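You operate a simulated robot arm through the tools that you are given. There is no shell and no other tool.

You are at the controls of a simulated robot arm. One attempt, no reset.

## Task
Switch the lamp off, sponge the smudge off its lens and switch it on again.
Fine: put the sponge back. Set down upright: sponge block. What is to be rubbed or washed off counts as gone when no trace of it is left.

It is judged by the outcome, as a careful person would: the job done as asked, and still so three seconds after it is handed in. It fails if anything else is knocked over, pushed out of place, dropped, spilled or broken.

## Robot
A 6-joint arm with a two-finger parallel gripper, fixed in place. Base frame: the origin is at the foot of the arm, x ahead of it, y to its left, z up; the work surface is at about z = 76. Readings come in cm, degrees, newtons and seconds.
With the tool pointing down near the work surface it reaches from about 26 to 68 cm from the base axis. Its first joint turns from -66.0 to 66.0 degrees. Payload 2.9 kg.
Tool frame: the origin (TCP) lies between the finger pads and is the grasp point; the fingertips stand 3 cm ahead of it; z points along the fingers, y is the line along which they close. The gripper opens to 11 cm. The fingers are 2 cm wide and 1 cm thick; the gripper's body (4.8 by 11.2 cm) begins 5.5 cm behind the TCP.
Orientation is that of the tool frame in the base frame, as a unit quaternion [w, x, y, z]. With the fingers straight down and closing along the base's y, the tool's x points along the base's -x, its y along +y and its z along -z.

## Interface
- The arm moves only by the tool send_rows. Its argument "commands" is text: rows parted by semicolons, each of 7 numbers parted by spaces: the shift along the base's x, y, z in units of 50 mm (1.0 is 50 mm), then the turn, a rotation vector about the base's x, y, z in units of 5 degrees (1.0 is 5 degrees), then the finger opening in cm, from 0 to 11. In form: x y z rx ry rz grip; .... A call has 1 to 20 rows; each row shifts and turns the commanded pose from where the row before left it. A call with a number of a shift or a turn outside -1 to 1 is refused whole. Each row takes 0.2 s and may step no farther than 5 cm and 8.6 degrees from the row before; otherwise, or with a gripper value out of range, the whole call is refused. Where a pose cannot be reached the arm comes as near as it can. A force on the tool above 40 N (or 10 N above the force at the start of the call, whichever is more), or a blocked arm, ends the call early, and 0.2 s more pass. Each finger travels about 10.8 cm/s and halts on what it meets, pressing with about 27 N; the grip force reading is that of the motor and also rises with nothing between the fingers. The clock runs only during rows and for 0.2 s after the last one: add rows that do not move to give the fingers time. The reply holds the time, the measured pose of the TCP, the force on the tool along the base axes, the opening and the grip force, in the units named above and with some noise, with the torque about the TCP (base axes, N m) and any sound that the robot's microphone picked up.
- Cameras (640 x 400 px; columns grow to the right, rows downward): "scene" is fixed at [7.45, 42.94, 138.85]; the picture's right is [-0.78, -0.62, 0.00], its down [-0.33, 0.41, -0.85] and it looks along [0.53, -0.67, -0.52] (base axes); focal length 366 px, centre (320, 200). "wrist" rides on the gripper at [7.2, 1.7, -10.3] in the tool frame; the picture's right is [-0.23, 0.97, 0.00], its down [-0.76, -0.18, -0.62] and it looks along [-0.61, -0.14, 0.78] (tool axes); focal length 222 px, centre (320, 200). There is no depth. A picture from a camera that has moved, and an enlarged one, comes with that camera's place and axes in the base frame and with its lens.
- camera(camera): a new picture of that camera. It takes no simulated time.
- close_up(camera, box): a new picture of the part [left, top, right, bottom] of that camera's present view, enlarged. It takes no simulated time.
- sign_off(): hands the job in; it is judged then, once.

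Places have to be worked out from the pictures, the camera data and where the tool is seen. Open the gripper and draw the arm clear of the work before you hand the job in, unless the task says otherwise.

The tools are called after "Call:" as name(argument=value, ...) on one line, values as JSON. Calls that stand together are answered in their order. send_rows: Moves the arm, as the interface text tells. Its arguments: {"type":"object","properties":{"commands":{"type":"string"}},"required":["commands"]} The other tools are called the same way: camera (camera) takes a picture; close_up (camera, box) takes an enlarged picture of a part of a camera's view; sign_off () hands the job in.

At the start:

```text
clock: 0.0
tool_pos: [43.76, -17.61, 113.58]
tcp_rot: [0.0, 0.0, 1.0, 0.0]
force: [-1.0, 0.3, 0.1]
ft_torque: [-0.01, 0.01, -0.02]
width: 10.98
grasp_force: 0.1
```

scene: 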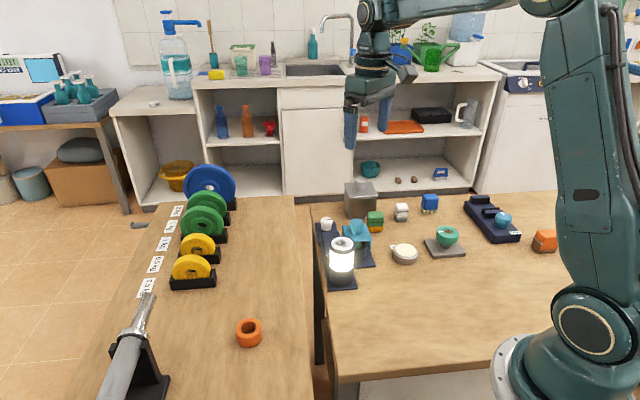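
wrist: 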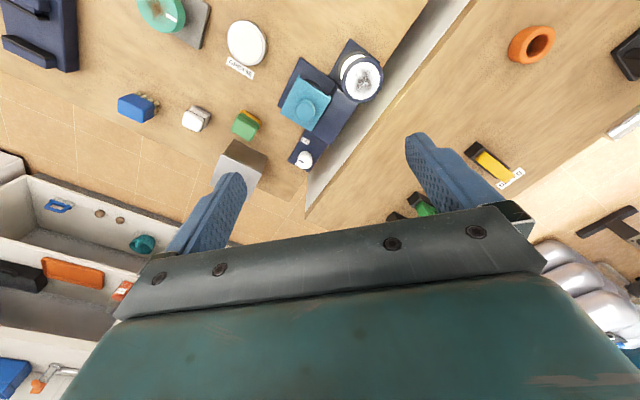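

I'll begin by looking closely at the lamp, the sponge and nearby objects.

Call:
close_up(camera="scene", box=[300, 170, 460, 300])

Call:
close_up(camera="wrist", box=[220, 20, 400, 180])

Call:
close_up(camera="scene", box=[400, 170, 580, 290])

```text
3.08 times, centred on (380, 235) of scene
camera zoom: at [7.45, 42.94, 138.85], right [-0.78, -0.62, 0.0], down [-0.33, 0.41, -0.85], along [0.53, -0.67, -0.52], focal length 1125 px, centre (135, 92)
```

zoom: 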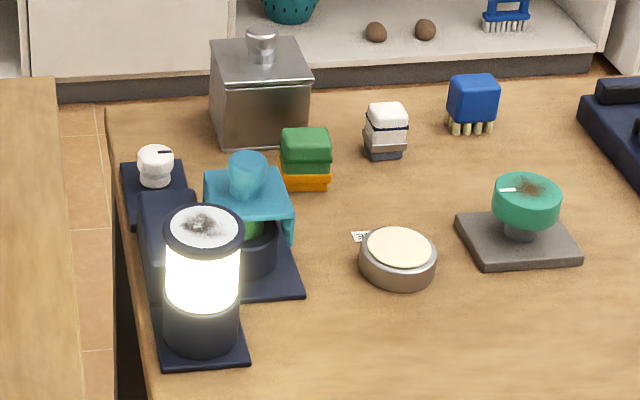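

```text
2.50 times, centred on (310, 100) of wrist
camera zoom: at [36.48, -15.99, 123.68], right [0.23, 0.97, 0.0], down [0.76, -0.18, 0.62], along [0.61, -0.14, -0.78], focal length 555 px, centre (345, 450)
```

zoom: 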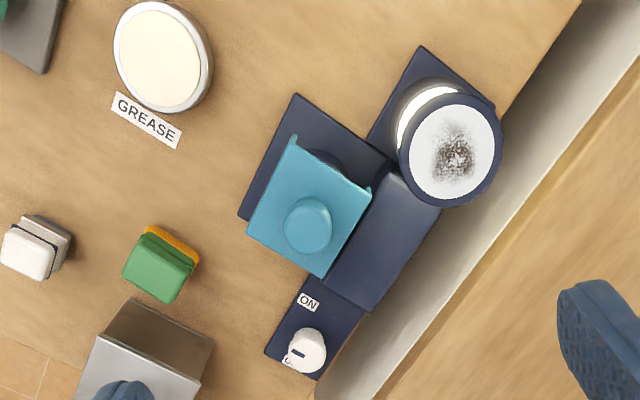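

```text
3.33 times, centred on (490, 230) of scene
camera zoom: at [7.45, 42.94, 138.85], right [-0.78, -0.62, 0.0], down [-0.33, 0.41, -0.85], along [0.53, -0.67, -0.52], focal length 1219 px, centre (-247, 100)
```

zoom: 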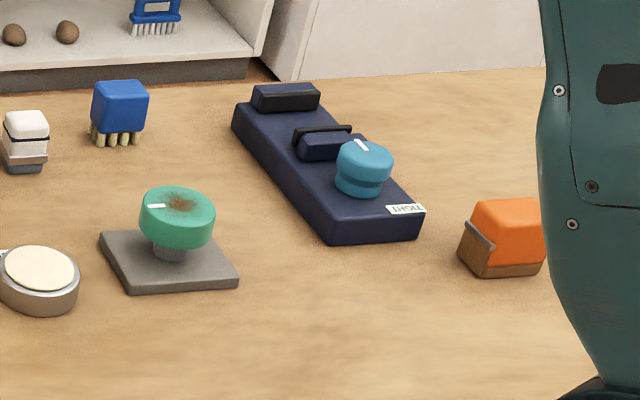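

Zooming in further on the knob labels, the teal part, and the green/yellow block to identify them properly.

Call:
close_up(camera="wrist", box=[280, 130, 330, 175])

Call:
close_up(camera="scene", box=[312, 205, 382, 260])

Call:
close_up(camera="scene", box=[360, 190, 450, 240])

Call:
close_up(camera="wrist", box=[180, 90, 280, 160])

Call:
close_up(camera="wrist", box=[270, 40, 390, 120])

```text
8.89 times, centred on (305, 152) of wrist
camera zoom: at [36.48, -15.99, 123.68], right [0.23, 0.97, 0.0], down [0.76, -0.18, 0.62], along [0.61, -0.14, -0.78], focal length 1974 px, centre (453, 622)
```

zoom: 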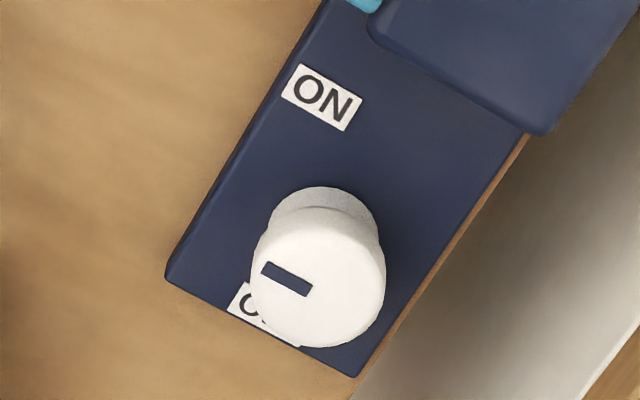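

```text
7.27 times, centred on (347, 232) of scene
camera zoom: at [7.45, 42.94, 138.85], right [-0.78, -0.62, 0.0], down [-0.33, 0.41, -0.85], along [0.53, -0.67, -0.52], focal length 2659 px, centre (124, -36)
```

zoom: 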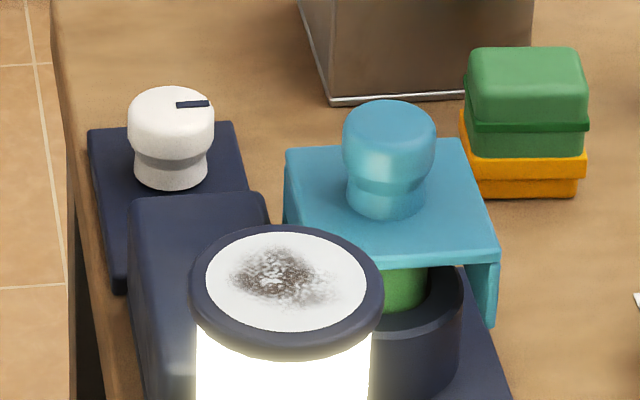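

```text
7.11 times, centred on (405, 215) of scene
camera zoom: at [7.45, 42.94, 138.85], right [-0.78, -0.62, 0.0], down [-0.33, 0.41, -0.85], along [0.53, -0.67, -0.52], focal length 2600 px, centre (-284, 93)
```

zoom: 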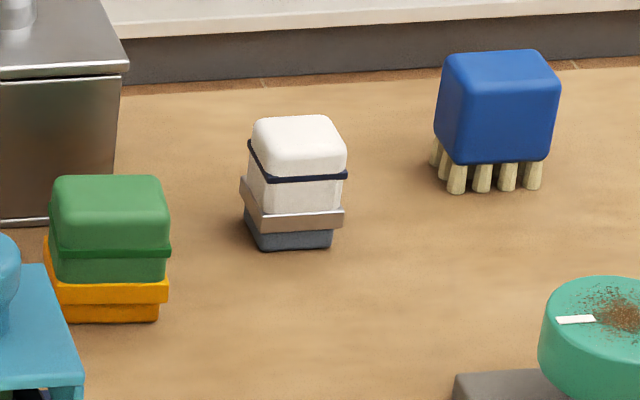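

```text
5.71 times, centred on (230, 125) of wrist
camera zoom: at [36.48, -15.99, 123.68], right [0.23, 0.97, 0.0], down [0.76, -0.18, 0.62], along [0.61, -0.14, -0.78], focal length 1269 px, centre (834, 629)
```

zoom: 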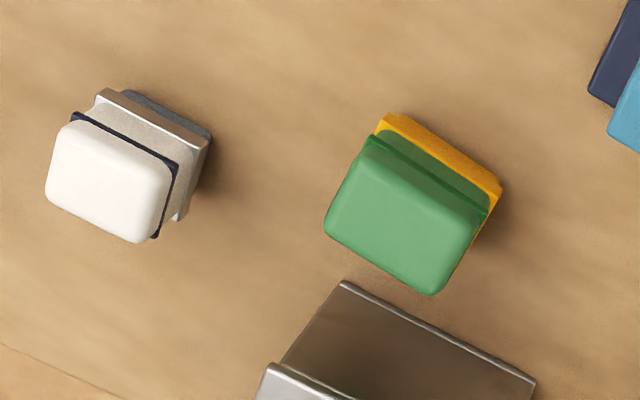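

```text
5.00 times, centred on (330, 80) of wrist
camera zoom: at [36.48, -15.99, 123.68], right [0.23, 0.97, 0.0], down [0.76, -0.18, 0.62], along [0.61, -0.14, -0.78], focal length 1111 px, centre (270, 800)
```

zoom: 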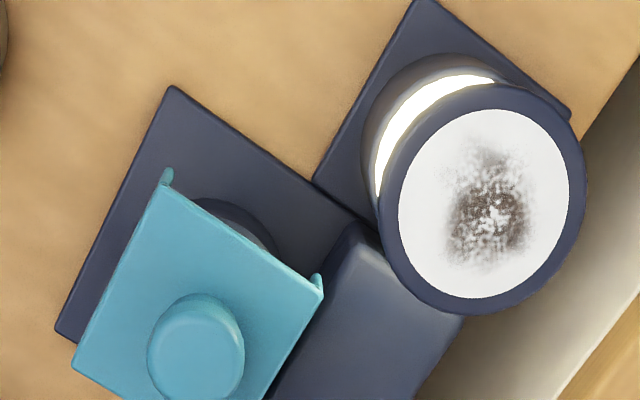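

The lamp has a white ON/OFF knob at about [59, -24, 81]; the lens is at about [44.3, -11.5, 87.3]; the green/yellow block at about [48.5, -33.8, 81] looks like the sponge. I'll lower the wrist camera toward the knob for a better look.

Call:
send_rows(commands="0.21 -0.22 -0.78 0 0 0 11; 0.21 -0.22 -0.78 0 0 0 11; 0.21 -0.22 -0.78 0 0 0 11; 0.21 -0.22 -0.78 0 0 0 11; 0 0 0 0 0 0 11")

Call:
camera(camera="wrist")

Call:
camera(camera="scene")

```text
clock: 1.2
tool_pos: [47.78, -22.03, 97.95]
tcp_rot: [0.001, 0.0, 1.0, 0.0]
force: [-0.4, -0.4, 0.6]
ft_torque: [-0.04, -0.01, -0.04]
width: 10.98
grasp_force: 0.0
```

```text
taken
camera wrist: at [40.49, -20.46, 108.13], right [0.23, 0.97, 0.0], down [0.76, -0.18, 0.62], along [0.61, -0.14, -0.78], focal length 222 px, centre (320, 200)
```

wrist: 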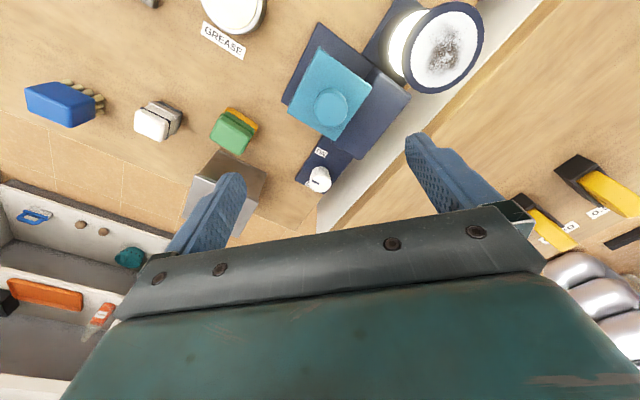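

```text
taken
```

scene: 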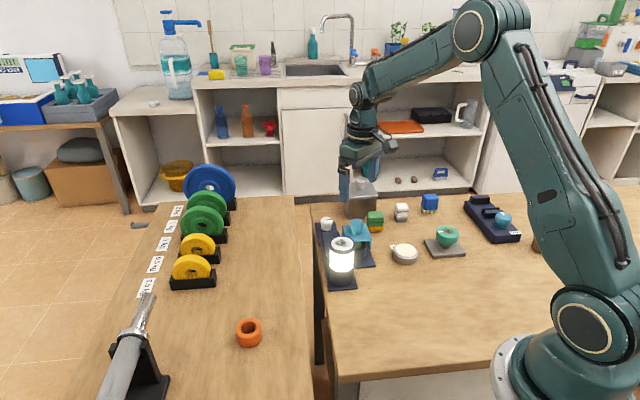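

Arrived as commanded. Zooming on the knob, the covered green button and the lens from this nearer viewpoint.

Call:
close_up(camera="wrist", box=[290, 140, 350, 200])

Call:
close_up(camera="wrist", box=[270, 0, 500, 160])

Call:
close_up(camera="wrist", box=[190, 90, 280, 160])

```text
6.67 times, centred on (320, 170) of wrist
camera zoom: at [40.49, -20.46, 108.13], right [0.23, 0.97, 0.0], down [0.76, -0.18, 0.62], along [0.61, -0.14, -0.78], focal length 1481 px, centre (320, 400)
```

zoom: 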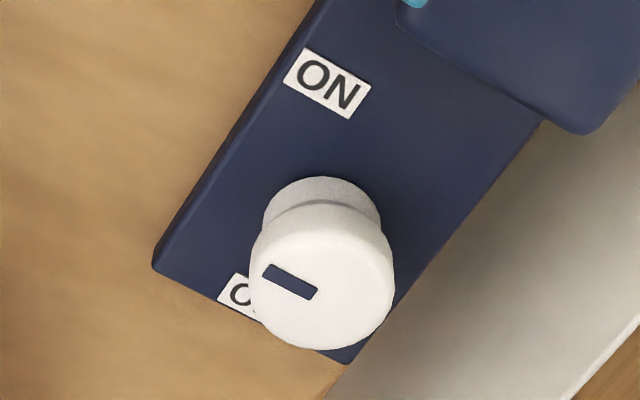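

```text
2.50 times, centred on (385, 80) of wrist
camera zoom: at [40.49, -20.46, 108.13], right [0.23, 0.97, 0.0], down [0.76, -0.18, 0.62], along [0.61, -0.14, -0.78], focal length 555 px, centre (158, 500)
```

zoom: 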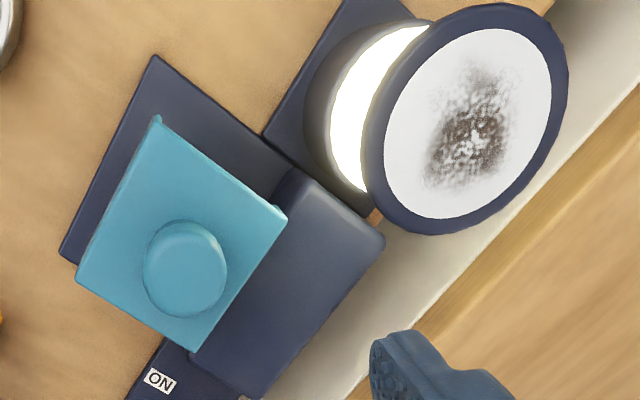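

```text
5.71 times, centred on (235, 125) of wrist
camera zoom: at [40.49, -20.46, 108.13], right [0.23, 0.97, 0.0], down [0.76, -0.18, 0.62], along [0.61, -0.14, -0.78], focal length 1269 px, centre (806, 629)
```

zoom: 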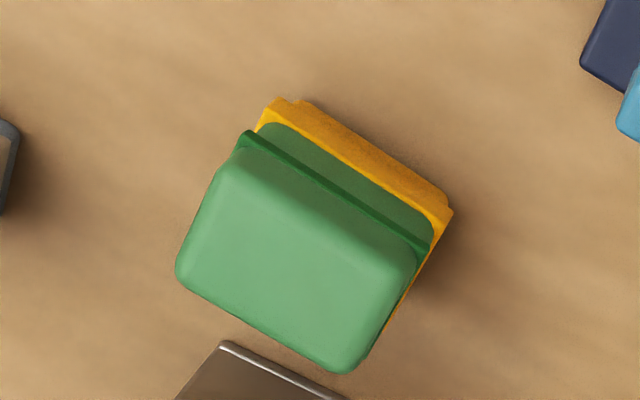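

The knob cap centre works out at about [58.7, -24.6, 80.7], with the pointer pointing at roughly -135°. The OFF label is at about -40° and ON at about 165°, so OFF is about 90° counter-clockwise. I'll move above the knob with the gripper yawed -45°.

Call:
send_rows(commands="0.2427 -0.0571 -0.1322 0 0 -1 6; 0.2427 -0.0571 -0.1322 0 0 -1 6; 0.2427 -0.0571 -0.1322 0 0 -1 6; 0.2427 -0.0571 -0.1322 0 0 -1 6; 0.2427 -0.0571 -0.1322 0 0 -1 6; 0.2427 -0.0571 -0.1322 0 0 -1 6; 0.2427 -0.0571 -0.1322 0 0 -1 6; 0.2427 -0.0571 -0.1322 0 0 -1 6; 0.2427 -0.0571 -0.1322 0 0 -1 6; 0 0 0 0 0 0 6")

Call:
camera(camera="wrist")

Call:
close_up(camera="scene", box=[290, 150, 450, 280])

```text
clock: 3.4
tool_pos: [58.72, -24.71, 91.9]
tcp_rot: [0.0, 0.383, 0.924, 0.0]
force: [0.6, -0.1, 0.0]
ft_torque: [0.02, -0.02, -0.03]
width: 6.0
grasp_force: 0.0
```

```text
taken
camera wrist: at [54.82, -18.44, 102.1], right [0.85, 0.53, 0.0], down [0.41, -0.66, 0.62], along [0.33, -0.53, -0.78], focal length 222 px, centre (320, 200)
```

wrist: 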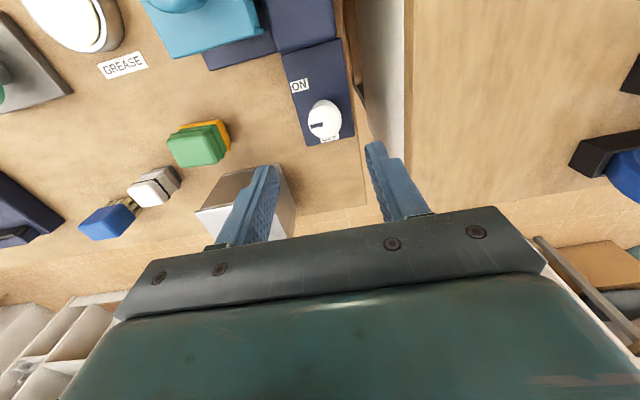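

```text
3.08 times, centred on (370, 215) of scene
camera zoom: at [7.45, 42.94, 138.85], right [-0.78, -0.62, 0.0], down [-0.33, 0.41, -0.85], along [0.53, -0.67, -0.52], focal length 1125 px, centre (166, 154)
```

zoom: 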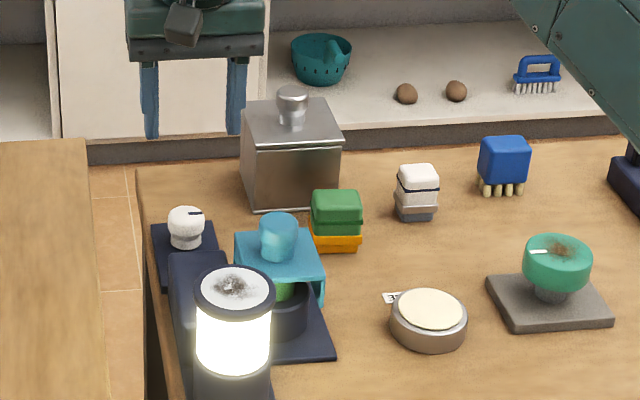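

This view is from the lamp side, aligned with the lamp's axis. Zooming on the knob to read the labels and pointer.

Call:
close_up(camera="wrist", box=[270, 70, 370, 150])

```text
5.00 times, centred on (320, 110) of wrist
camera zoom: at [54.82, -18.44, 102.1], right [0.85, 0.53, 0.0], down [0.41, -0.66, 0.62], along [0.33, -0.53, -0.78], focal length 1111 px, centre (320, 650)
```

zoom: 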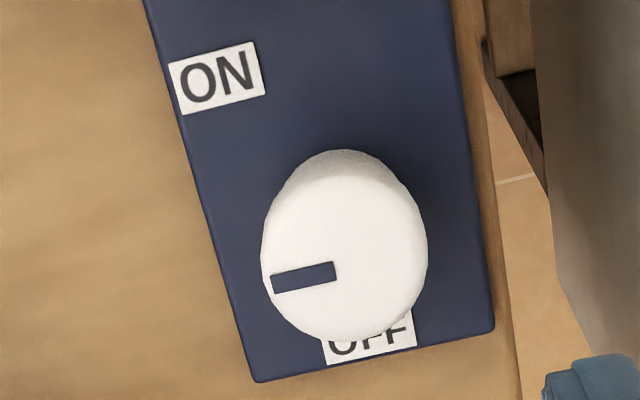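

OFF is at the bottom and the pointer is at the left, so counter-clockwise by about 90° is correct. I'll descend so the fingertips straddle the knob, staying above the plate, and stop there before closing.

Call:
send_rows(commands="0.03 0.02 -0.55 0 0 0 6; 0 0 -0.55 0 0 0 6; 0 0 -0.45 0 0 0 6; 0 0 -0.35 0 0 0 6; 0 0 -0.23 0 0 0 6; 0 0 0 0 0 0 6")

Call:
close_up(camera="scene", box=[300, 180, 400, 260])

Call:
camera(camera="wrist")

```text
clock: 4.8
tool_pos: [59.08, -24.44, 81.24]
tcp_rot: [-0.001, 0.383, 0.924, 0.0]
force: [0.2, 0.4, 0.1]
ft_torque: [0.05, -0.01, 0.02]
width: 5.97
grasp_force: 0.1
```

```text
5.00 times, centred on (350, 220) of scene
camera zoom: at [7.45, 42.94, 138.85], right [-0.78, -0.62, 0.0], down [-0.33, 0.41, -0.85], along [0.53, -0.67, -0.52], focal length 1828 px, centre (170, 100)
```

zoom: 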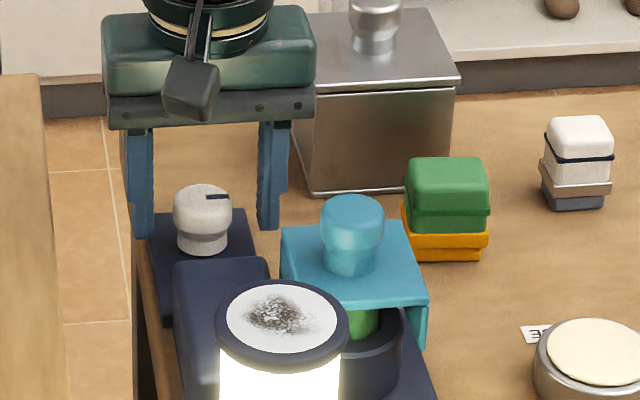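

```text
taken
camera wrist: at [55.07, -18.32, 91.44], right [0.85, 0.53, 0.0], down [0.41, -0.66, 0.62], along [0.33, -0.53, -0.78], focal length 222 px, centre (320, 200)
```

wrist: 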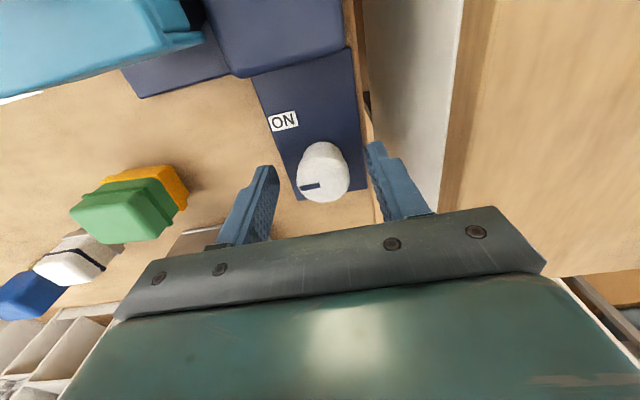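

The knob sits centred between the fingers. I'll close on it and then check for contact.

Call:
send_rows(commands="0 0 0 0 0 0 2; 0 0 0 0 0 0 2; 0 0 0 0 0 0 2")

Call:
close_up(camera="scene", box=[300, 180, 400, 260])

```text
clock: 5.6
tool_pos: [59.14, -24.48, 81.23]
tcp_rot: [0.001, 0.382, 0.924, 0.0]
force: [8.1, 6.6, -4.9]
ft_torque: [-0.34, -0.64, 0.04]
width: 3.3
grasp_force: 45.4
```

```text
5.00 times, centred on (350, 220) of scene
camera zoom: at [7.47, 42.95, 138.84], right [-0.78, -0.62, 0.0], down [-0.33, 0.41, -0.85], along [0.53, -0.67, -0.52], focal length 1828 px, centre (170, 100)
```

zoom: 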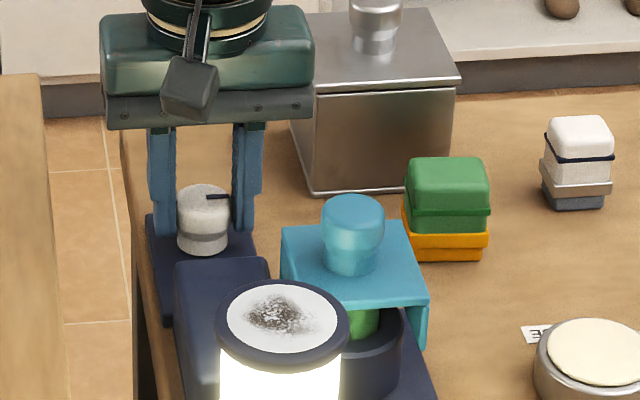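

Gripped at 3.3 cm with a small lateral force along +x+y, so I'll nudge the centre that way and rotate counter-clockwise 20° as a test.

Call:
send_rows(commands="0.015 0.012 0 0 0 0 2; 0 0 0 0 0 1 2; 0 0 0 0 0 1 2; 0 0 0 0 0 1 2; 0 0 0 0 0 1 2")

Call:
close_up(camera="scene", box=[300, 180, 400, 260])

```text
clock: 6.8
tool_pos: [59.01, -24.64, 81.2]
tcp_rot: [0.0, 0.217, 0.976, 0.0]
force: [9.1, -7.4, -11.7]
ft_torque: [-0.61, -1.06, -0.02]
width: 3.32
grasp_force: 44.9
```

```text
5.00 times, centred on (350, 220) of scene
camera zoom: at [7.49, 42.91, 138.86], right [-0.78, -0.62, 0.0], down [-0.33, 0.41, -0.85], along [0.53, -0.67, -0.52], focal length 1828 px, centre (170, 100)
```

zoom: 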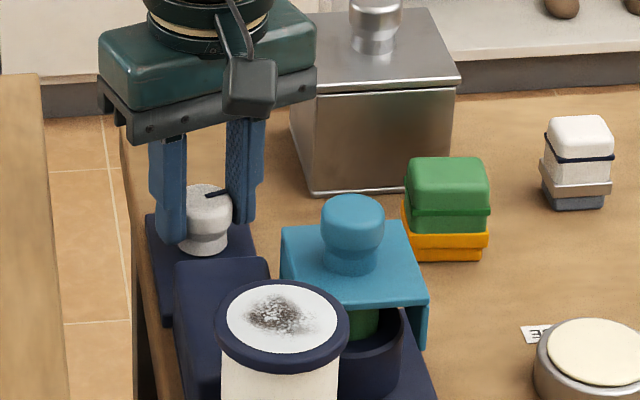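

The lamp has gone dark and the pointer is moving toward OFF. I'll continue the rotation to the OFF label.

Call:
send_rows(commands="0.01 -0.01 -0.01 0 0 0 2; 0 0 0 0 0 1 2; 0 0 0 0 0 1 2; 0 0 0 0 0 1 2; 0 0 0 0 0 1 2; 0 0 0 0 0 1 2; 0 0 0 0 0 1 2; 0 0 0 0 0 1 2")

Call:
close_up(camera="scene", box=[300, 180, 400, 260])

```text
clock: 8.6
tool_pos: [59.01, -24.72, 81.14]
tcp_rot: [-0.001, -0.085, 0.996, -0.001]
force: [-10.8, -22.1, 7.2]
ft_torque: [-0.45, 1.36, -0.11]
width: 3.3
grasp_force: 44.6
```

```text
5.00 times, centred on (350, 220) of scene
camera zoom: at [7.42, 42.89, 138.87], right [-0.78, -0.62, 0.0], down [-0.33, 0.41, -0.85], along [0.53, -0.67, -0.52], focal length 1828 px, centre (170, 100)
```

zoom: 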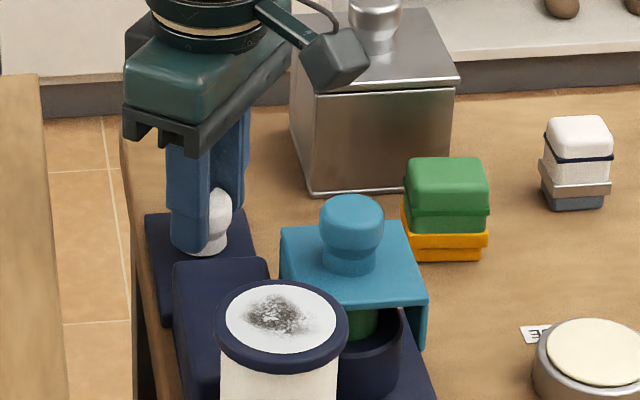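

The knob is turning; lateral force built to about 24 N, indicating the axis is slightly toward -x, -y. I'll shift to relieve it and turn the rest of the way.

Call:
send_rows(commands="-0.03 -0.05 -0.01 0 0 0 2; 0 0 0 0 0 0 2; 0 0 0 0 0 1 2; 0 0 0 0 0 1 2; 0 0 0 0 0 1 2")

```text
clock: 9.8
tool_pos: [58.94, -24.87, 81.25]
tcp_rot: [0.0, -0.215, 0.977, -0.002]
force: [3.2, -24.5, 2.8]
ft_torque: [-0.02, 0.04, -0.11]
width: 3.31
grasp_force: 45.5
```

Still some -y force; shifting slightly more and finishing the last 20°.

Call:
send_rows(commands="0 -0.04 0 0 0 0 2; 0 0 0 0 0 1 2; 0 0 0 0 0 1 2; 0 0 0 0 0 1 2; 0 0 0 0 0 1 2; 0 0 0 0 0 0 2")

Call:
close_up(camera="scene", box=[300, 180, 400, 260])

Call:
camera(camera="wrist")

```text
clock: 11.2
tool_pos: [59.19, -25.05, 81.25]
tcp_rot: [0.001, -0.383, 0.924, -0.002]
force: [12.3, -19.3, 5.0]
ft_torque: [0.04, -0.05, -0.12]
width: 3.3
grasp_force: 44.8
```

```text
5.00 times, centred on (350, 220) of scene
camera zoom: at [7.47, 42.9, 138.86], right [-0.78, -0.62, 0.0], down [-0.33, 0.41, -0.85], along [0.53, -0.67, -0.52], focal length 1828 px, centre (170, 100)
```

zoom: 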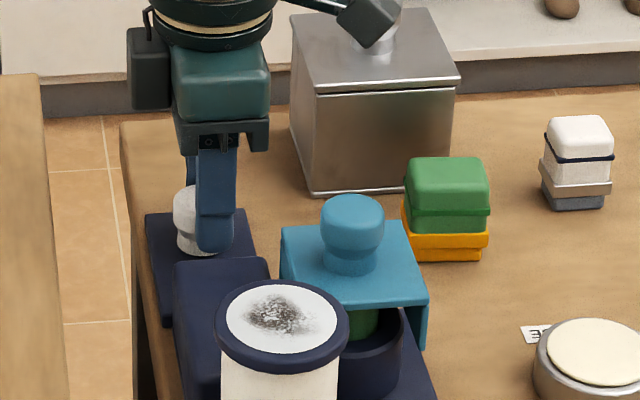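

```text
taken
camera wrist: at [52.73, -29.02, 91.42], right [-0.53, 0.85, 0.0], down [0.66, 0.41, 0.63], along [0.53, 0.33, -0.78], focal length 222 px, centre (320, 200)
```

wrist: 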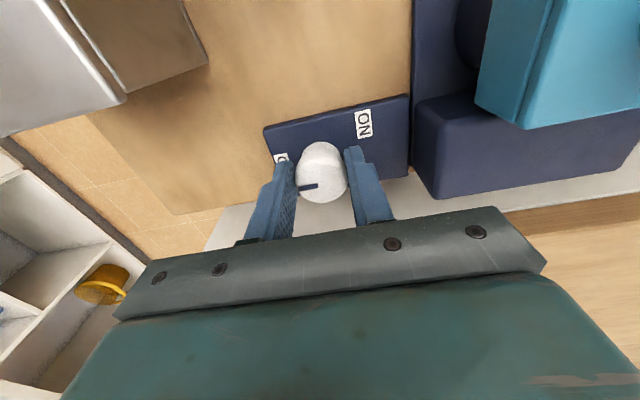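

The pointer now faces OFF and the lamp is dark. I'll open the fingers and lift straight up.

Call:
send_rows(commands="0 0 0 0 0 0 6; 0 0 0 0 0 0 6; 0 0 0.4 0 0 0 6; 0 0 0.8 0 0 0 6; 0 0 0.8 0 0 0 6; 0 0 0.8 0 0 0 6; 0 0 0 0 0 0 6")

Call:
camera(camera="wrist")

Call:
close_up(camera="scene", box=[300, 180, 400, 260])

```text
clock: 12.8
tool_pos: [59.02, -24.96, 94.94]
tcp_rot: [0.0, -0.383, 0.924, 0.0]
force: [0.5, 0.4, -1.5]
ft_torque: [0.01, 0.02, 0.0]
width: 6.02
grasp_force: 0.2
```

```text
taken
camera wrist: at [52.79, -29.01, 105.12], right [-0.53, 0.85, 0.0], down [0.66, 0.41, 0.62], along [0.53, 0.33, -0.78], focal length 222 px, centre (320, 200)
```

wrist: 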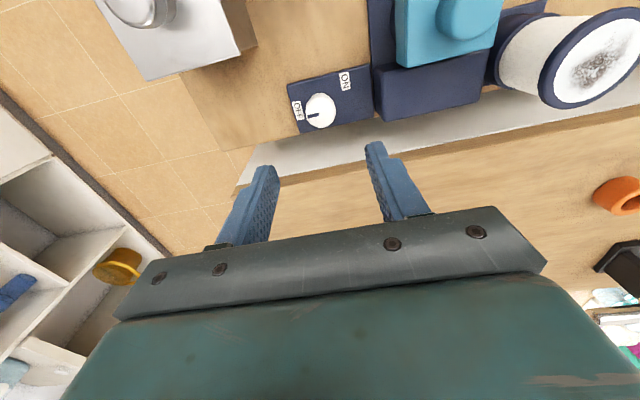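

```text
5.00 times, centred on (350, 220) of scene
camera zoom: at [7.45, 42.94, 138.85], right [-0.78, -0.62, 0.0], down [-0.33, 0.41, -0.85], along [0.53, -0.67, -0.52], focal length 1828 px, centre (170, 100)
```

zoom: 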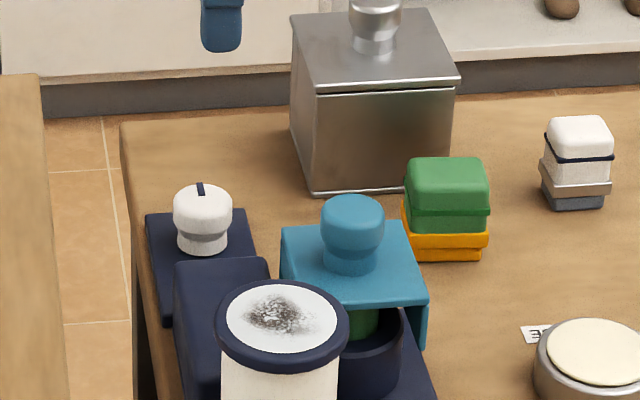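

Lamp is off and the pointer lines up with OFF. Now I'll hover over the sponge (about [48.8, -34.1]) keeping the same yaw, fingers closing along its short axis, and inspect it.

Call:
send_rows(commands="-0.51 -0.455 0.02 0 0 0 7; -0.51 -0.455 0 0 0 0 7; -0.51 -0.455 0 0 0 0 7; -0.51 -0.455 0 0 0 0 7; 0 0 0 0 0 0 7")

Call:
camera(camera="wrist")

Call:
close_up(camera="wrist", box=[270, 60, 390, 150])

Call:
close_up(camera="scene", box=[340, 170, 440, 250])

```text
clock: 14.0
tool_pos: [48.76, -34.22, 95.33]
tcp_rot: [0.0, -0.383, 0.924, 0.001]
force: [0.3, 0.6, -0.5]
ft_torque: [-0.01, -0.04, -0.01]
width: 7.0
grasp_force: 0.0
```

```text
taken
camera wrist: at [42.36, -38.08, 105.46], right [-0.53, 0.85, 0.0], down [0.66, 0.41, 0.62], along [0.53, 0.33, -0.78], focal length 222 px, centre (320, 200)
```

wrist: 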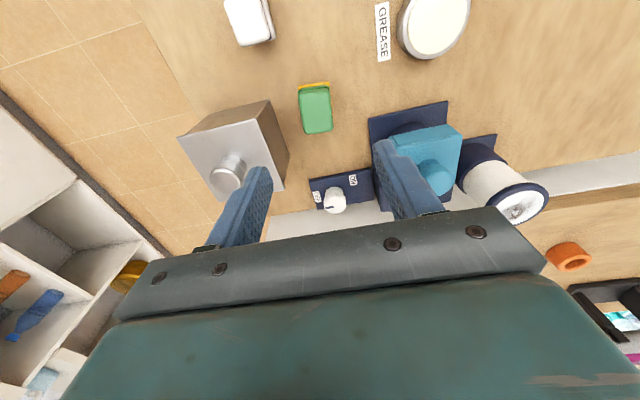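

```text
4.44 times, centred on (330, 105) of wrist
camera zoom: at [42.36, -38.08, 105.46], right [-0.53, 0.85, 0.0], down [0.66, 0.41, 0.62], along [0.53, 0.33, -0.78], focal length 987 px, centre (276, 622)
```

zoom: 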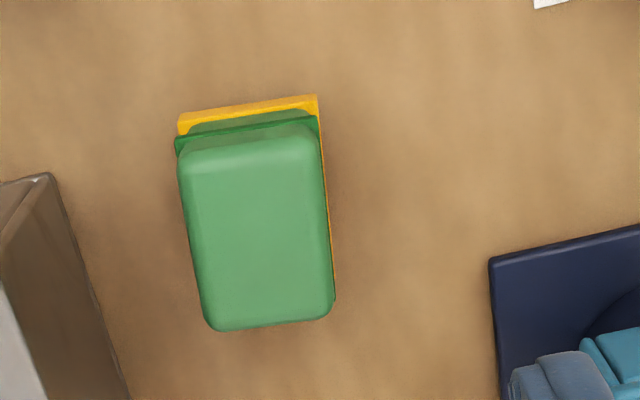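

```text
5.00 times, centred on (390, 210) of scene
camera zoom: at [7.45, 42.93, 138.85], right [-0.78, -0.62, 0.0], down [-0.33, 0.41, -0.85], along [0.53, -0.67, -0.52], focal length 1828 px, centre (-30, 150)
```

zoom: 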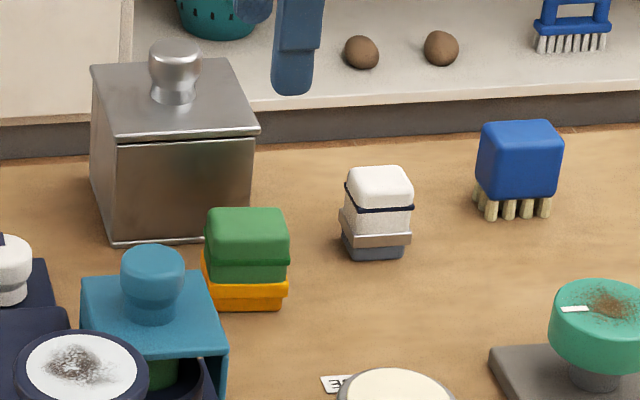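

The sponge's top centre is about [49.0, -34.35, 81.3] with its short axis at about -50°, so I'll correct yaw by -5°, and descend around the green handle, keeping the fingertips above the yellow pad.

Call:
send_rows(commands="0.05 -0.05 0 0 0 -1 7; 0 0 -0.8 0 0 0 7; 0 0 -0.8 0 0 0 7; 0 0 -0.6 0 0 0 7; 0 0 -0.35 0 0 0 7; 0 0 -0.22 0 0 0 7; 0 0 0 0 0 0 7")

Call:
camera(camera="wrist")

Call:
close_up(camera="scene", box=[330, 180, 430, 250])

```text
clock: 15.6
tool_pos: [49.25, -34.2, 81.41]
tcp_rot: [0.001, -0.343, 0.939, 0.0]
force: [0.3, 0.4, 0.7]
ft_torque: [-0.01, 0.0, 0.02]
width: 6.98
grasp_force: 0.1
```

```text
taken
camera wrist: at [42.47, -37.68, 91.54], right [-0.45, 0.89, 0.0], down [0.7, 0.35, 0.62], along [0.56, 0.28, -0.78], focal length 222 px, centre (320, 200)
```

wrist: 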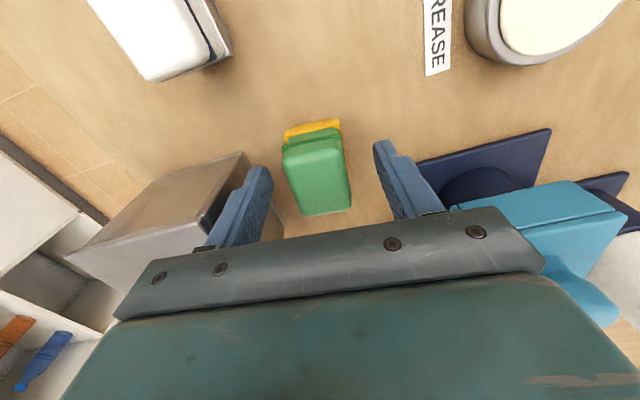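

```text
5.71 times, centred on (380, 215) of scene
camera zoom: at [7.45, 42.94, 138.85], right [-0.78, -0.62, 0.0], down [-0.33, 0.41, -0.85], along [0.53, -0.67, -0.52], focal length 2090 px, centre (-23, 114)
```

zoom: 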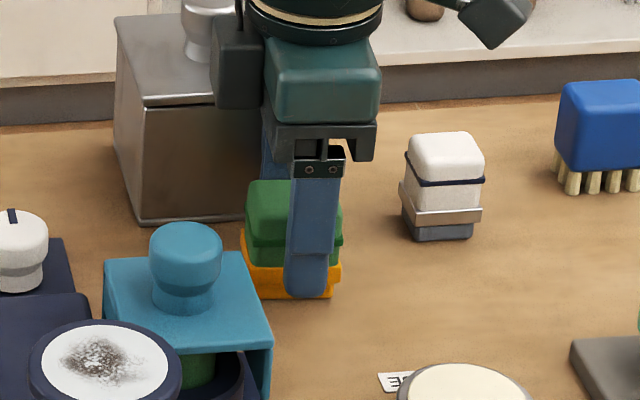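

The fingers straddle the handle. Checking the along-finger centring more closely before closing.

Call:
close_up(camera="wrist", box=[240, 100, 410, 240])

Call:
close_up(camera="scene", box=[360, 190, 400, 240])

```text
2.86 times, centred on (325, 170) of wrist
camera zoom: at [42.47, -37.68, 91.54], right [-0.45, 0.89, 0.0], down [0.7, 0.35, 0.62], along [0.56, 0.28, -0.78], focal length 635 px, centre (306, 286)
```

zoom: 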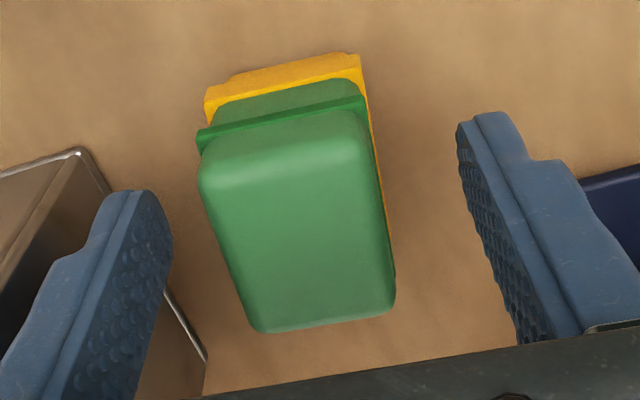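

```text
8.00 times, centred on (380, 215) of scene
camera zoom: at [7.45, 42.94, 138.85], right [-0.78, -0.62, 0.0], down [-0.33, 0.41, -0.85], along [0.53, -0.67, -0.52], focal length 2925 px, centre (-160, 80)
```

zoom: 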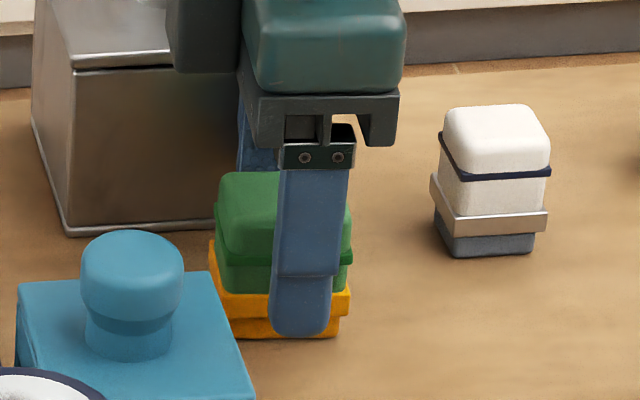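

The centre is about 0.25 cm further toward -x,-y and the block is about 2-3° counter-clockwise of the gripper. I'll make that small correction and close on it.

Call:
send_rows(commands="-0.04 -0.03 0 0 0 0.5 7; 0 0 0 0 0 0 7; 0 0 0 0 0 0 4.5; 0 0 0 0 0 0 2; 0 0 0 0 0 0 2; 0 0 0 0 0 0 2")

Call:
close_up(camera="wrist", box=[240, 100, 410, 240])

Call:
close_up(camera="scene", box=[360, 190, 400, 240])

```text
clock: 17.0
tool_pos: [48.84, -34.43, 81.41]
tcp_rot: [0.0, -0.362, 0.932, 0.0]
force: [-0.5, -0.7, 0.4]
ft_torque: [0.0, 0.01, 0.01]
width: 3.36
grasp_force: 26.9
```

```text
2.86 times, centred on (325, 170) of wrist
camera zoom: at [42.39, -38.14, 91.61], right [-0.49, 0.87, 0.0], down [0.68, 0.38, 0.62], along [0.54, 0.31, -0.78], focal length 635 px, centre (306, 286)
```

zoom: 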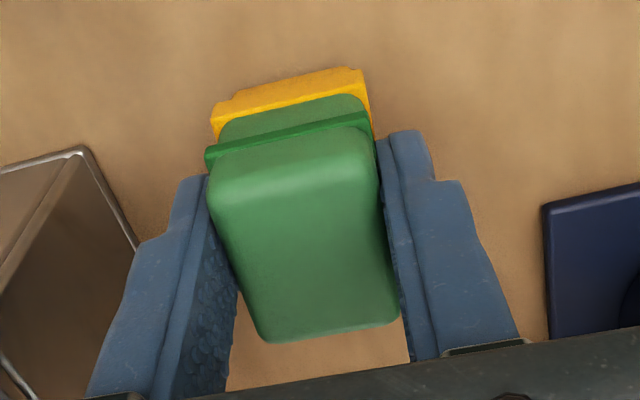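

```text
8.00 times, centred on (380, 215) of scene
camera zoom: at [7.45, 42.94, 138.85], right [-0.78, -0.62, 0.0], down [-0.33, 0.41, -0.85], along [0.53, -0.67, -0.52], focal length 2925 px, centre (-160, 80)
```

zoom: 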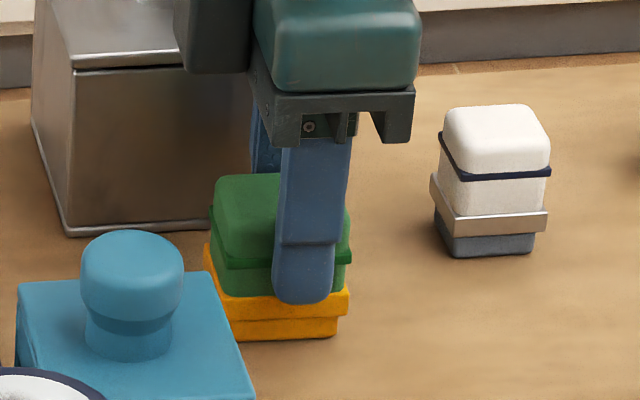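

Firm grip at 3.36 cm. The return pose is [48.85, -34.42, 81.5] at yaw 42.5°. I'll lift straight up to about z = 98 and check the hold.

Call:
send_rows(commands="0 0 0.3 0 0 0 2; 0 0 0.6 0 0 0 2; 0 0 0.8 0 0 0 2; 0 0 0.8 0 0 0 2; 0 0 0.8 0 0 0 2; 0 0 0 0 0 0 2")

Call:
close_up(camera="wrist", box=[240, 100, 410, 240])

Call:
close_up(camera="scene", box=[340, 120, 420, 200])

```text
clock: 18.4
tool_pos: [48.96, -34.69, 97.96]
tcp_rot: [0.0, -0.362, 0.932, 0.001]
force: [0.0, -0.6, -0.1]
ft_torque: [0.01, 0.0, -0.04]
width: 3.32
grasp_force: 26.8
```

```text
2.86 times, centred on (325, 170) of wrist
camera zoom: at [42.37, -38.48, 108.14], right [-0.49, 0.87, 0.0], down [0.68, 0.38, 0.62], along [0.54, 0.31, -0.78], focal length 635 px, centre (306, 286)
```

zoom: 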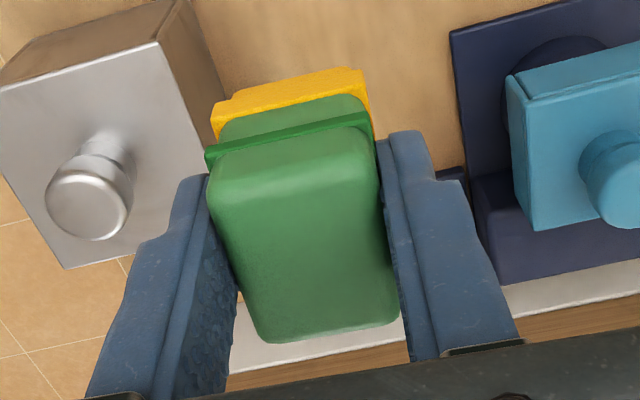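

```text
5.00 times, centred on (380, 160) of scene
camera zoom: at [7.45, 42.94, 138.85], right [-0.78, -0.62, 0.0], down [-0.33, 0.41, -0.85], along [0.53, -0.67, -0.52], focal length 1828 px, centre (20, 400)
```

zoom: 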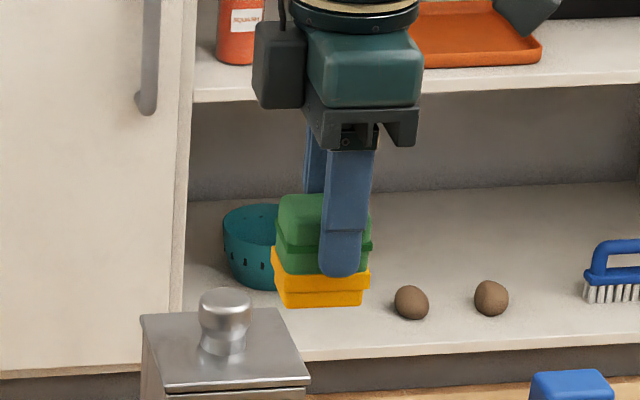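

The sponge is held securely. I'll carry it at this height to just past the lamp, which puts the wrist camera nearly above the lens for an accurate look.

Call:
send_rows(commands="0.0443 0.754 0 0 0 0 2; 0.0443 0.754 0 0 0 0 2; 0.0443 0.754 0 0 0 0 2; 0.0443 0.754 0 0 0 0 2; 0.0443 0.754 0 0 0 0 2; 0.0443 0.754 0 0 0 0 2; 0.0443 0.754 0 0 0 0 2; 0 0 0 0 0 0 2")

Call:
camera(camera="wrist")

Call:
camera(camera="scene")

```text
clock: 20.2
tool_pos: [50.3, -7.87, 97.86]
tcp_rot: [0.0, -0.363, 0.932, 0.0]
force: [-0.4, 0.3, -0.4]
ft_torque: [-0.02, 0.02, 0.01]
width: 3.31
grasp_force: 26.9
```

```text
taken
camera wrist: at [43.82, -11.65, 108.07], right [-0.49, 0.87, 0.0], down [0.68, 0.38, 0.62], along [0.54, 0.31, -0.78], focal length 222 px, centre (320, 200)
```

wrist: 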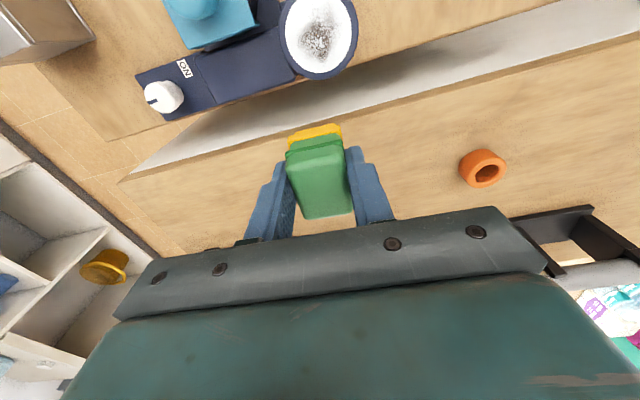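

```text
taken
```

scene: 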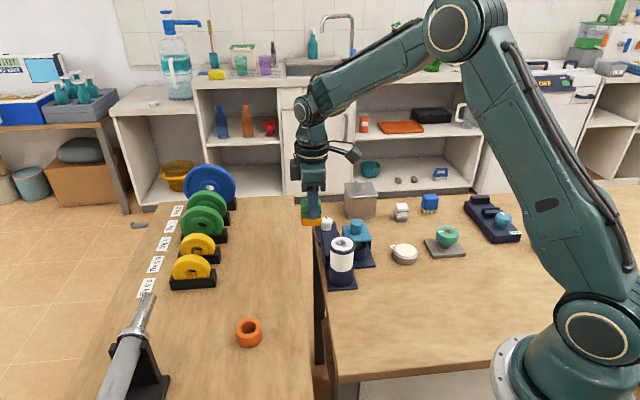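

Zooming on the lens from nearly overhead.

Call:
close_up(camera="wrist", box=[270, 0, 370, 90])

Call:
close_up(camera="scene", box=[315, 220, 375, 270])

```text
4.44 times, centred on (320, 45) of wrist
camera zoom: at [43.82, -11.65, 108.07], right [-0.49, 0.87, 0.0], down [0.68, 0.38, 0.62], along [0.54, 0.31, -0.78], focal length 987 px, centre (320, 889)
```

zoom: 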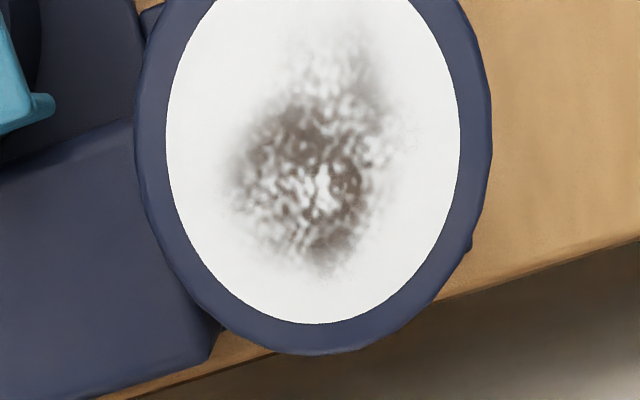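

```text
8.00 times, centred on (345, 245) of scene
camera zoom: at [7.45, 42.94, 138.85], right [-0.78, -0.62, 0.0], down [-0.33, 0.41, -0.85], along [0.53, -0.67, -0.52], focal length 2925 px, centre (120, -160)
```

zoom: 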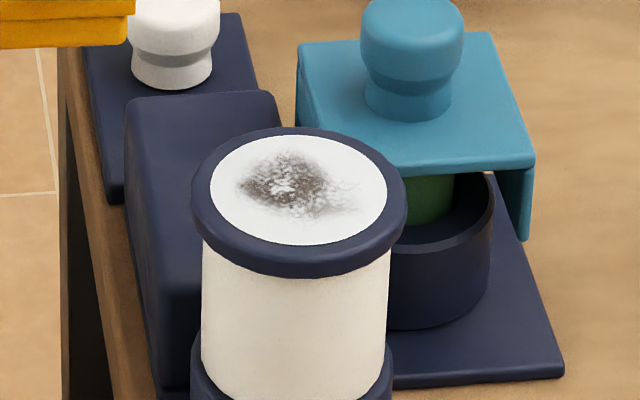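

The lens centre is confirmed at about [44.3, -11.45, 87.3], with the smudge reaching about 1.9 cm from the centre. I'll move the sponge over the lens and lower to just above it (contact expected near TCP z ≈ 92.7).

Call:
send_rows(commands="-0.61 -0.342 0 0 0 0 2; -0.61 -0.342 0 0 0 0 2; 0 0 -0.4 0 0 0 2; 0 0 -0.3 0 0 0 2; 0 0 -0.1 0 0 0 2; 0 0 0 0 0 0 2")

Call:
close_up(camera="scene", box=[300, 200, 390, 270])

Call:
camera(camera="wrist")

```text
clock: 21.6
tool_pos: [44.37, -11.44, 93.93]
tcp_rot: [0.0, -0.362, 0.932, 0.0]
force: [-0.1, 0.5, -0.8]
ft_torque: [0.02, -0.01, 0.0]
width: 3.32
grasp_force: 27.1
```

```text
5.71 times, centred on (345, 235) of scene
camera zoom: at [7.45, 42.94, 138.85], right [-0.78, -0.62, 0.0], down [-0.33, 0.41, -0.85], along [0.53, -0.67, -0.52], focal length 2090 px, centre (177, 0)
```

zoom: 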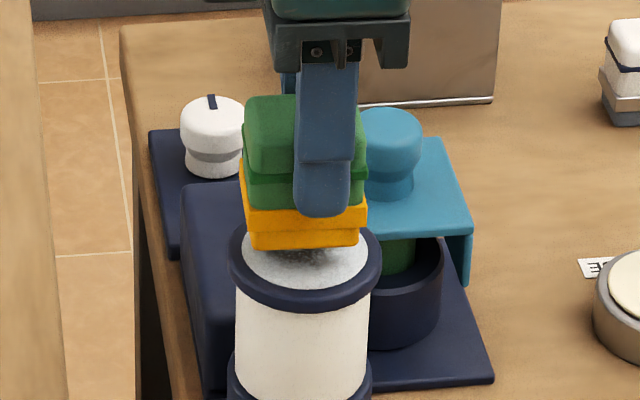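

```text
taken
camera wrist: at [37.81, -15.09, 104.06], right [-0.49, 0.87, 0.0], down [0.68, 0.38, 0.62], along [0.54, 0.31, -0.78], focal length 222 px, centre (320, 200)
```

wrist: 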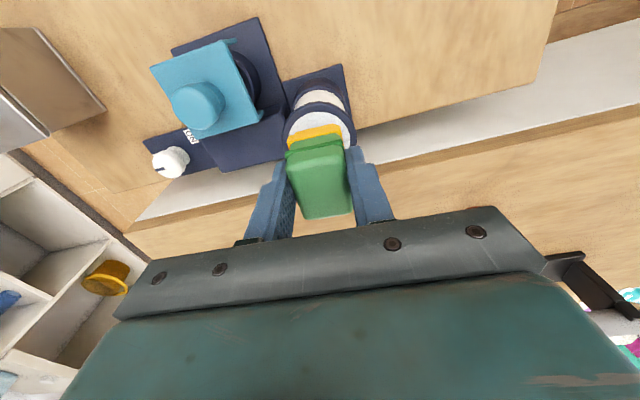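

The sponge hovers about 1 cm above the lens and is centred. Lowering gently in small steps until light contact.

Call:
send_rows(commands="0 0 -0.08 0 0 0 2; 0 0 -0.06 0 0 0 2; 0 0 -0.04 0 0 0 2; 0 0 -0.02 0 0 0 2; 0 0 0 0 0 0 2")

```text
clock: 22.8
tool_pos: [44.26, -11.49, 92.97]
tcp_rot: [0.0, -0.362, 0.932, 0.0]
force: [0.3, 0.6, -0.2]
ft_torque: [-0.02, 0.0, -0.03]
width: 3.31
grasp_force: 27.1
```

No contact yet at z = 92.97. Continuing down in 0.1 cm steps.

Call:
send_rows(commands="0 0 -0.02 0 0 0 2; 0 0 -0.02 0 0 0 2; 0 0 0 0 0 0 2")

Call:
close_up(camera="scene", box=[315, 220, 375, 260])

```text
clock: 23.6
tool_pos: [44.25, -11.5, 92.8]
tcp_rot: [0.0, -0.363, 0.932, 0.0]
force: [0.6, 0.1, -0.7]
ft_torque: [0.01, -0.03, 0.0]
width: 3.34
grasp_force: 26.6
```

```text
10.00 times, centred on (345, 240) of scene
camera zoom: at [7.45, 42.94, 138.85], right [-0.78, -0.62, 0.0], down [-0.33, 0.41, -0.85], along [0.53, -0.67, -0.52], focal length 3657 px, centre (70, -200)
```

zoom: 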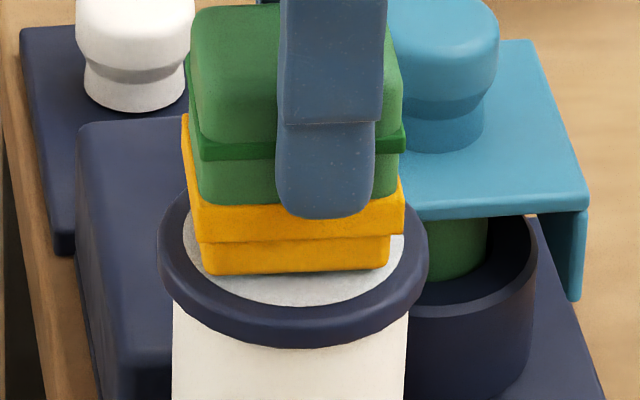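

Very close to contact now. Going down in finer steps while watching vertical force.

Call:
send_rows(commands="0 0 -0.01 0 0 0 2; 0 0 -0.01 0 0 0 2; 0 0 -0.01 0 0 0 2; 0 0 0 0 0 0 2")

```text
clock: 24.6
tool_pos: [44.3, -11.5, 92.55]
tcp_rot: [0.0, -0.363, 0.932, 0.0]
force: [-0.6, -0.3, 2.2]
ft_torque: [0.01, 0.03, -0.01]
width: 3.32
grasp_force: 27.0
```

A hint of contact (2.2 N). Lowering slightly more to get a light press.

Call:
send_rows(commands="0 0 -0.01 0 0 0 2; 0 0 -0.01 0 0 0 2; 0 0 0 0 0 0 2")

```text
clock: 25.4
tool_pos: [44.15, -11.53, 92.54]
tcp_rot: [0.001, -0.364, 0.931, 0.0]
force: [-2.6, 3.9, 18.2]
ft_torque: [0.16, 0.17, 0.01]
width: 3.34
grasp_force: 27.2
```

18 N is a bit firm; I'll ease to roughly 8-10 N and begin rubbing along the sponge's short axis by ±1 cm.

Call:
send_rows(commands="0 0 -0.0 0 0 0 2; 0 0 0.01 0 0 0 2; 0.0676 -0.0737 0 0 0 0 2; 0.0676 -0.0737 0 0 0 0 2; -0.0676 0.0737 0 0 0 0 2; -0.0676 0.0737 0 0 0 0 2; -0.0676 0.0737 0 0 0 0 2; -0.0676 0.0737 0 0 0 0 2; 0.0676 -0.0737 0 0 0 0 2; 0.0676 -0.0737 0 0 0 0 2")

```text
clock: 27.6
tool_pos: [44.24, -11.38, 92.52]
tcp_rot: [-0.002, -0.363, 0.932, 0.0]
force: [-2.1, 4.0, 12.8]
ft_torque: [0.12, 0.04, 0.01]
width: 3.33
grasp_force: 27.0
```

Rubbing works with a steady 12-13 N. Next, strokes offset toward +v.

Call:
send_rows(commands="0.059 0.054 0 0 0 0 2; 0.059 0.054 0 0 0 0 2; 0.0676 -0.0737 0 0 0 0 2; 0.0676 -0.0737 0 0 0 0 2; -0.0676 0.0737 0 0 0 0 2; -0.0676 0.0737 0 0 0 0 2; -0.0676 0.0737 0 0 0 0 2; -0.0676 0.0737 0 0 0 0 2; 0.0676 -0.0737 0 0 0 0 2; 0.0676 -0.0737 0 0 0 0 2; -0.059 -0.054 0 0 0 0 2; -0.059 -0.054 0 0 0 0 2")

Call:
close_up(camera="scene", box=[315, 220, 375, 260])

```text
clock: 30.2
tool_pos: [44.23, -11.6, 92.49]
tcp_rot: [0.0, -0.363, 0.932, 0.001]
force: [0.0, -0.5, -0.3]
ft_torque: [-0.02, -0.04, 0.01]
width: 3.33
grasp_force: 26.6
```

```text
10.00 times, centred on (345, 240) of scene
camera zoom: at [7.45, 42.94, 138.85], right [-0.78, -0.62, 0.0], down [-0.33, 0.41, -0.85], along [0.53, -0.67, -0.52], focal length 3657 px, centre (70, -200)
```

zoom: 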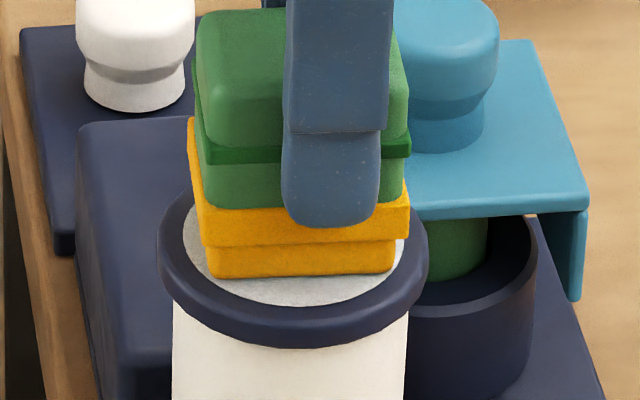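

Force dropped to zero, so the sponge has slid up slightly in the grip. I'll lower to regain light contact.

Call:
send_rows(commands="0 0 -0.008 0 0 0 2; 0 0 0 0 0 0 2")

```text
clock: 30.8
tool_pos: [44.2, -11.63, 92.52]
tcp_rot: [0.0, -0.362, 0.932, 0.0]
force: [0.1, -0.5, -0.5]
ft_torque: [0.0, 0.02, 0.01]
width: 3.31
grasp_force: 27.3
```

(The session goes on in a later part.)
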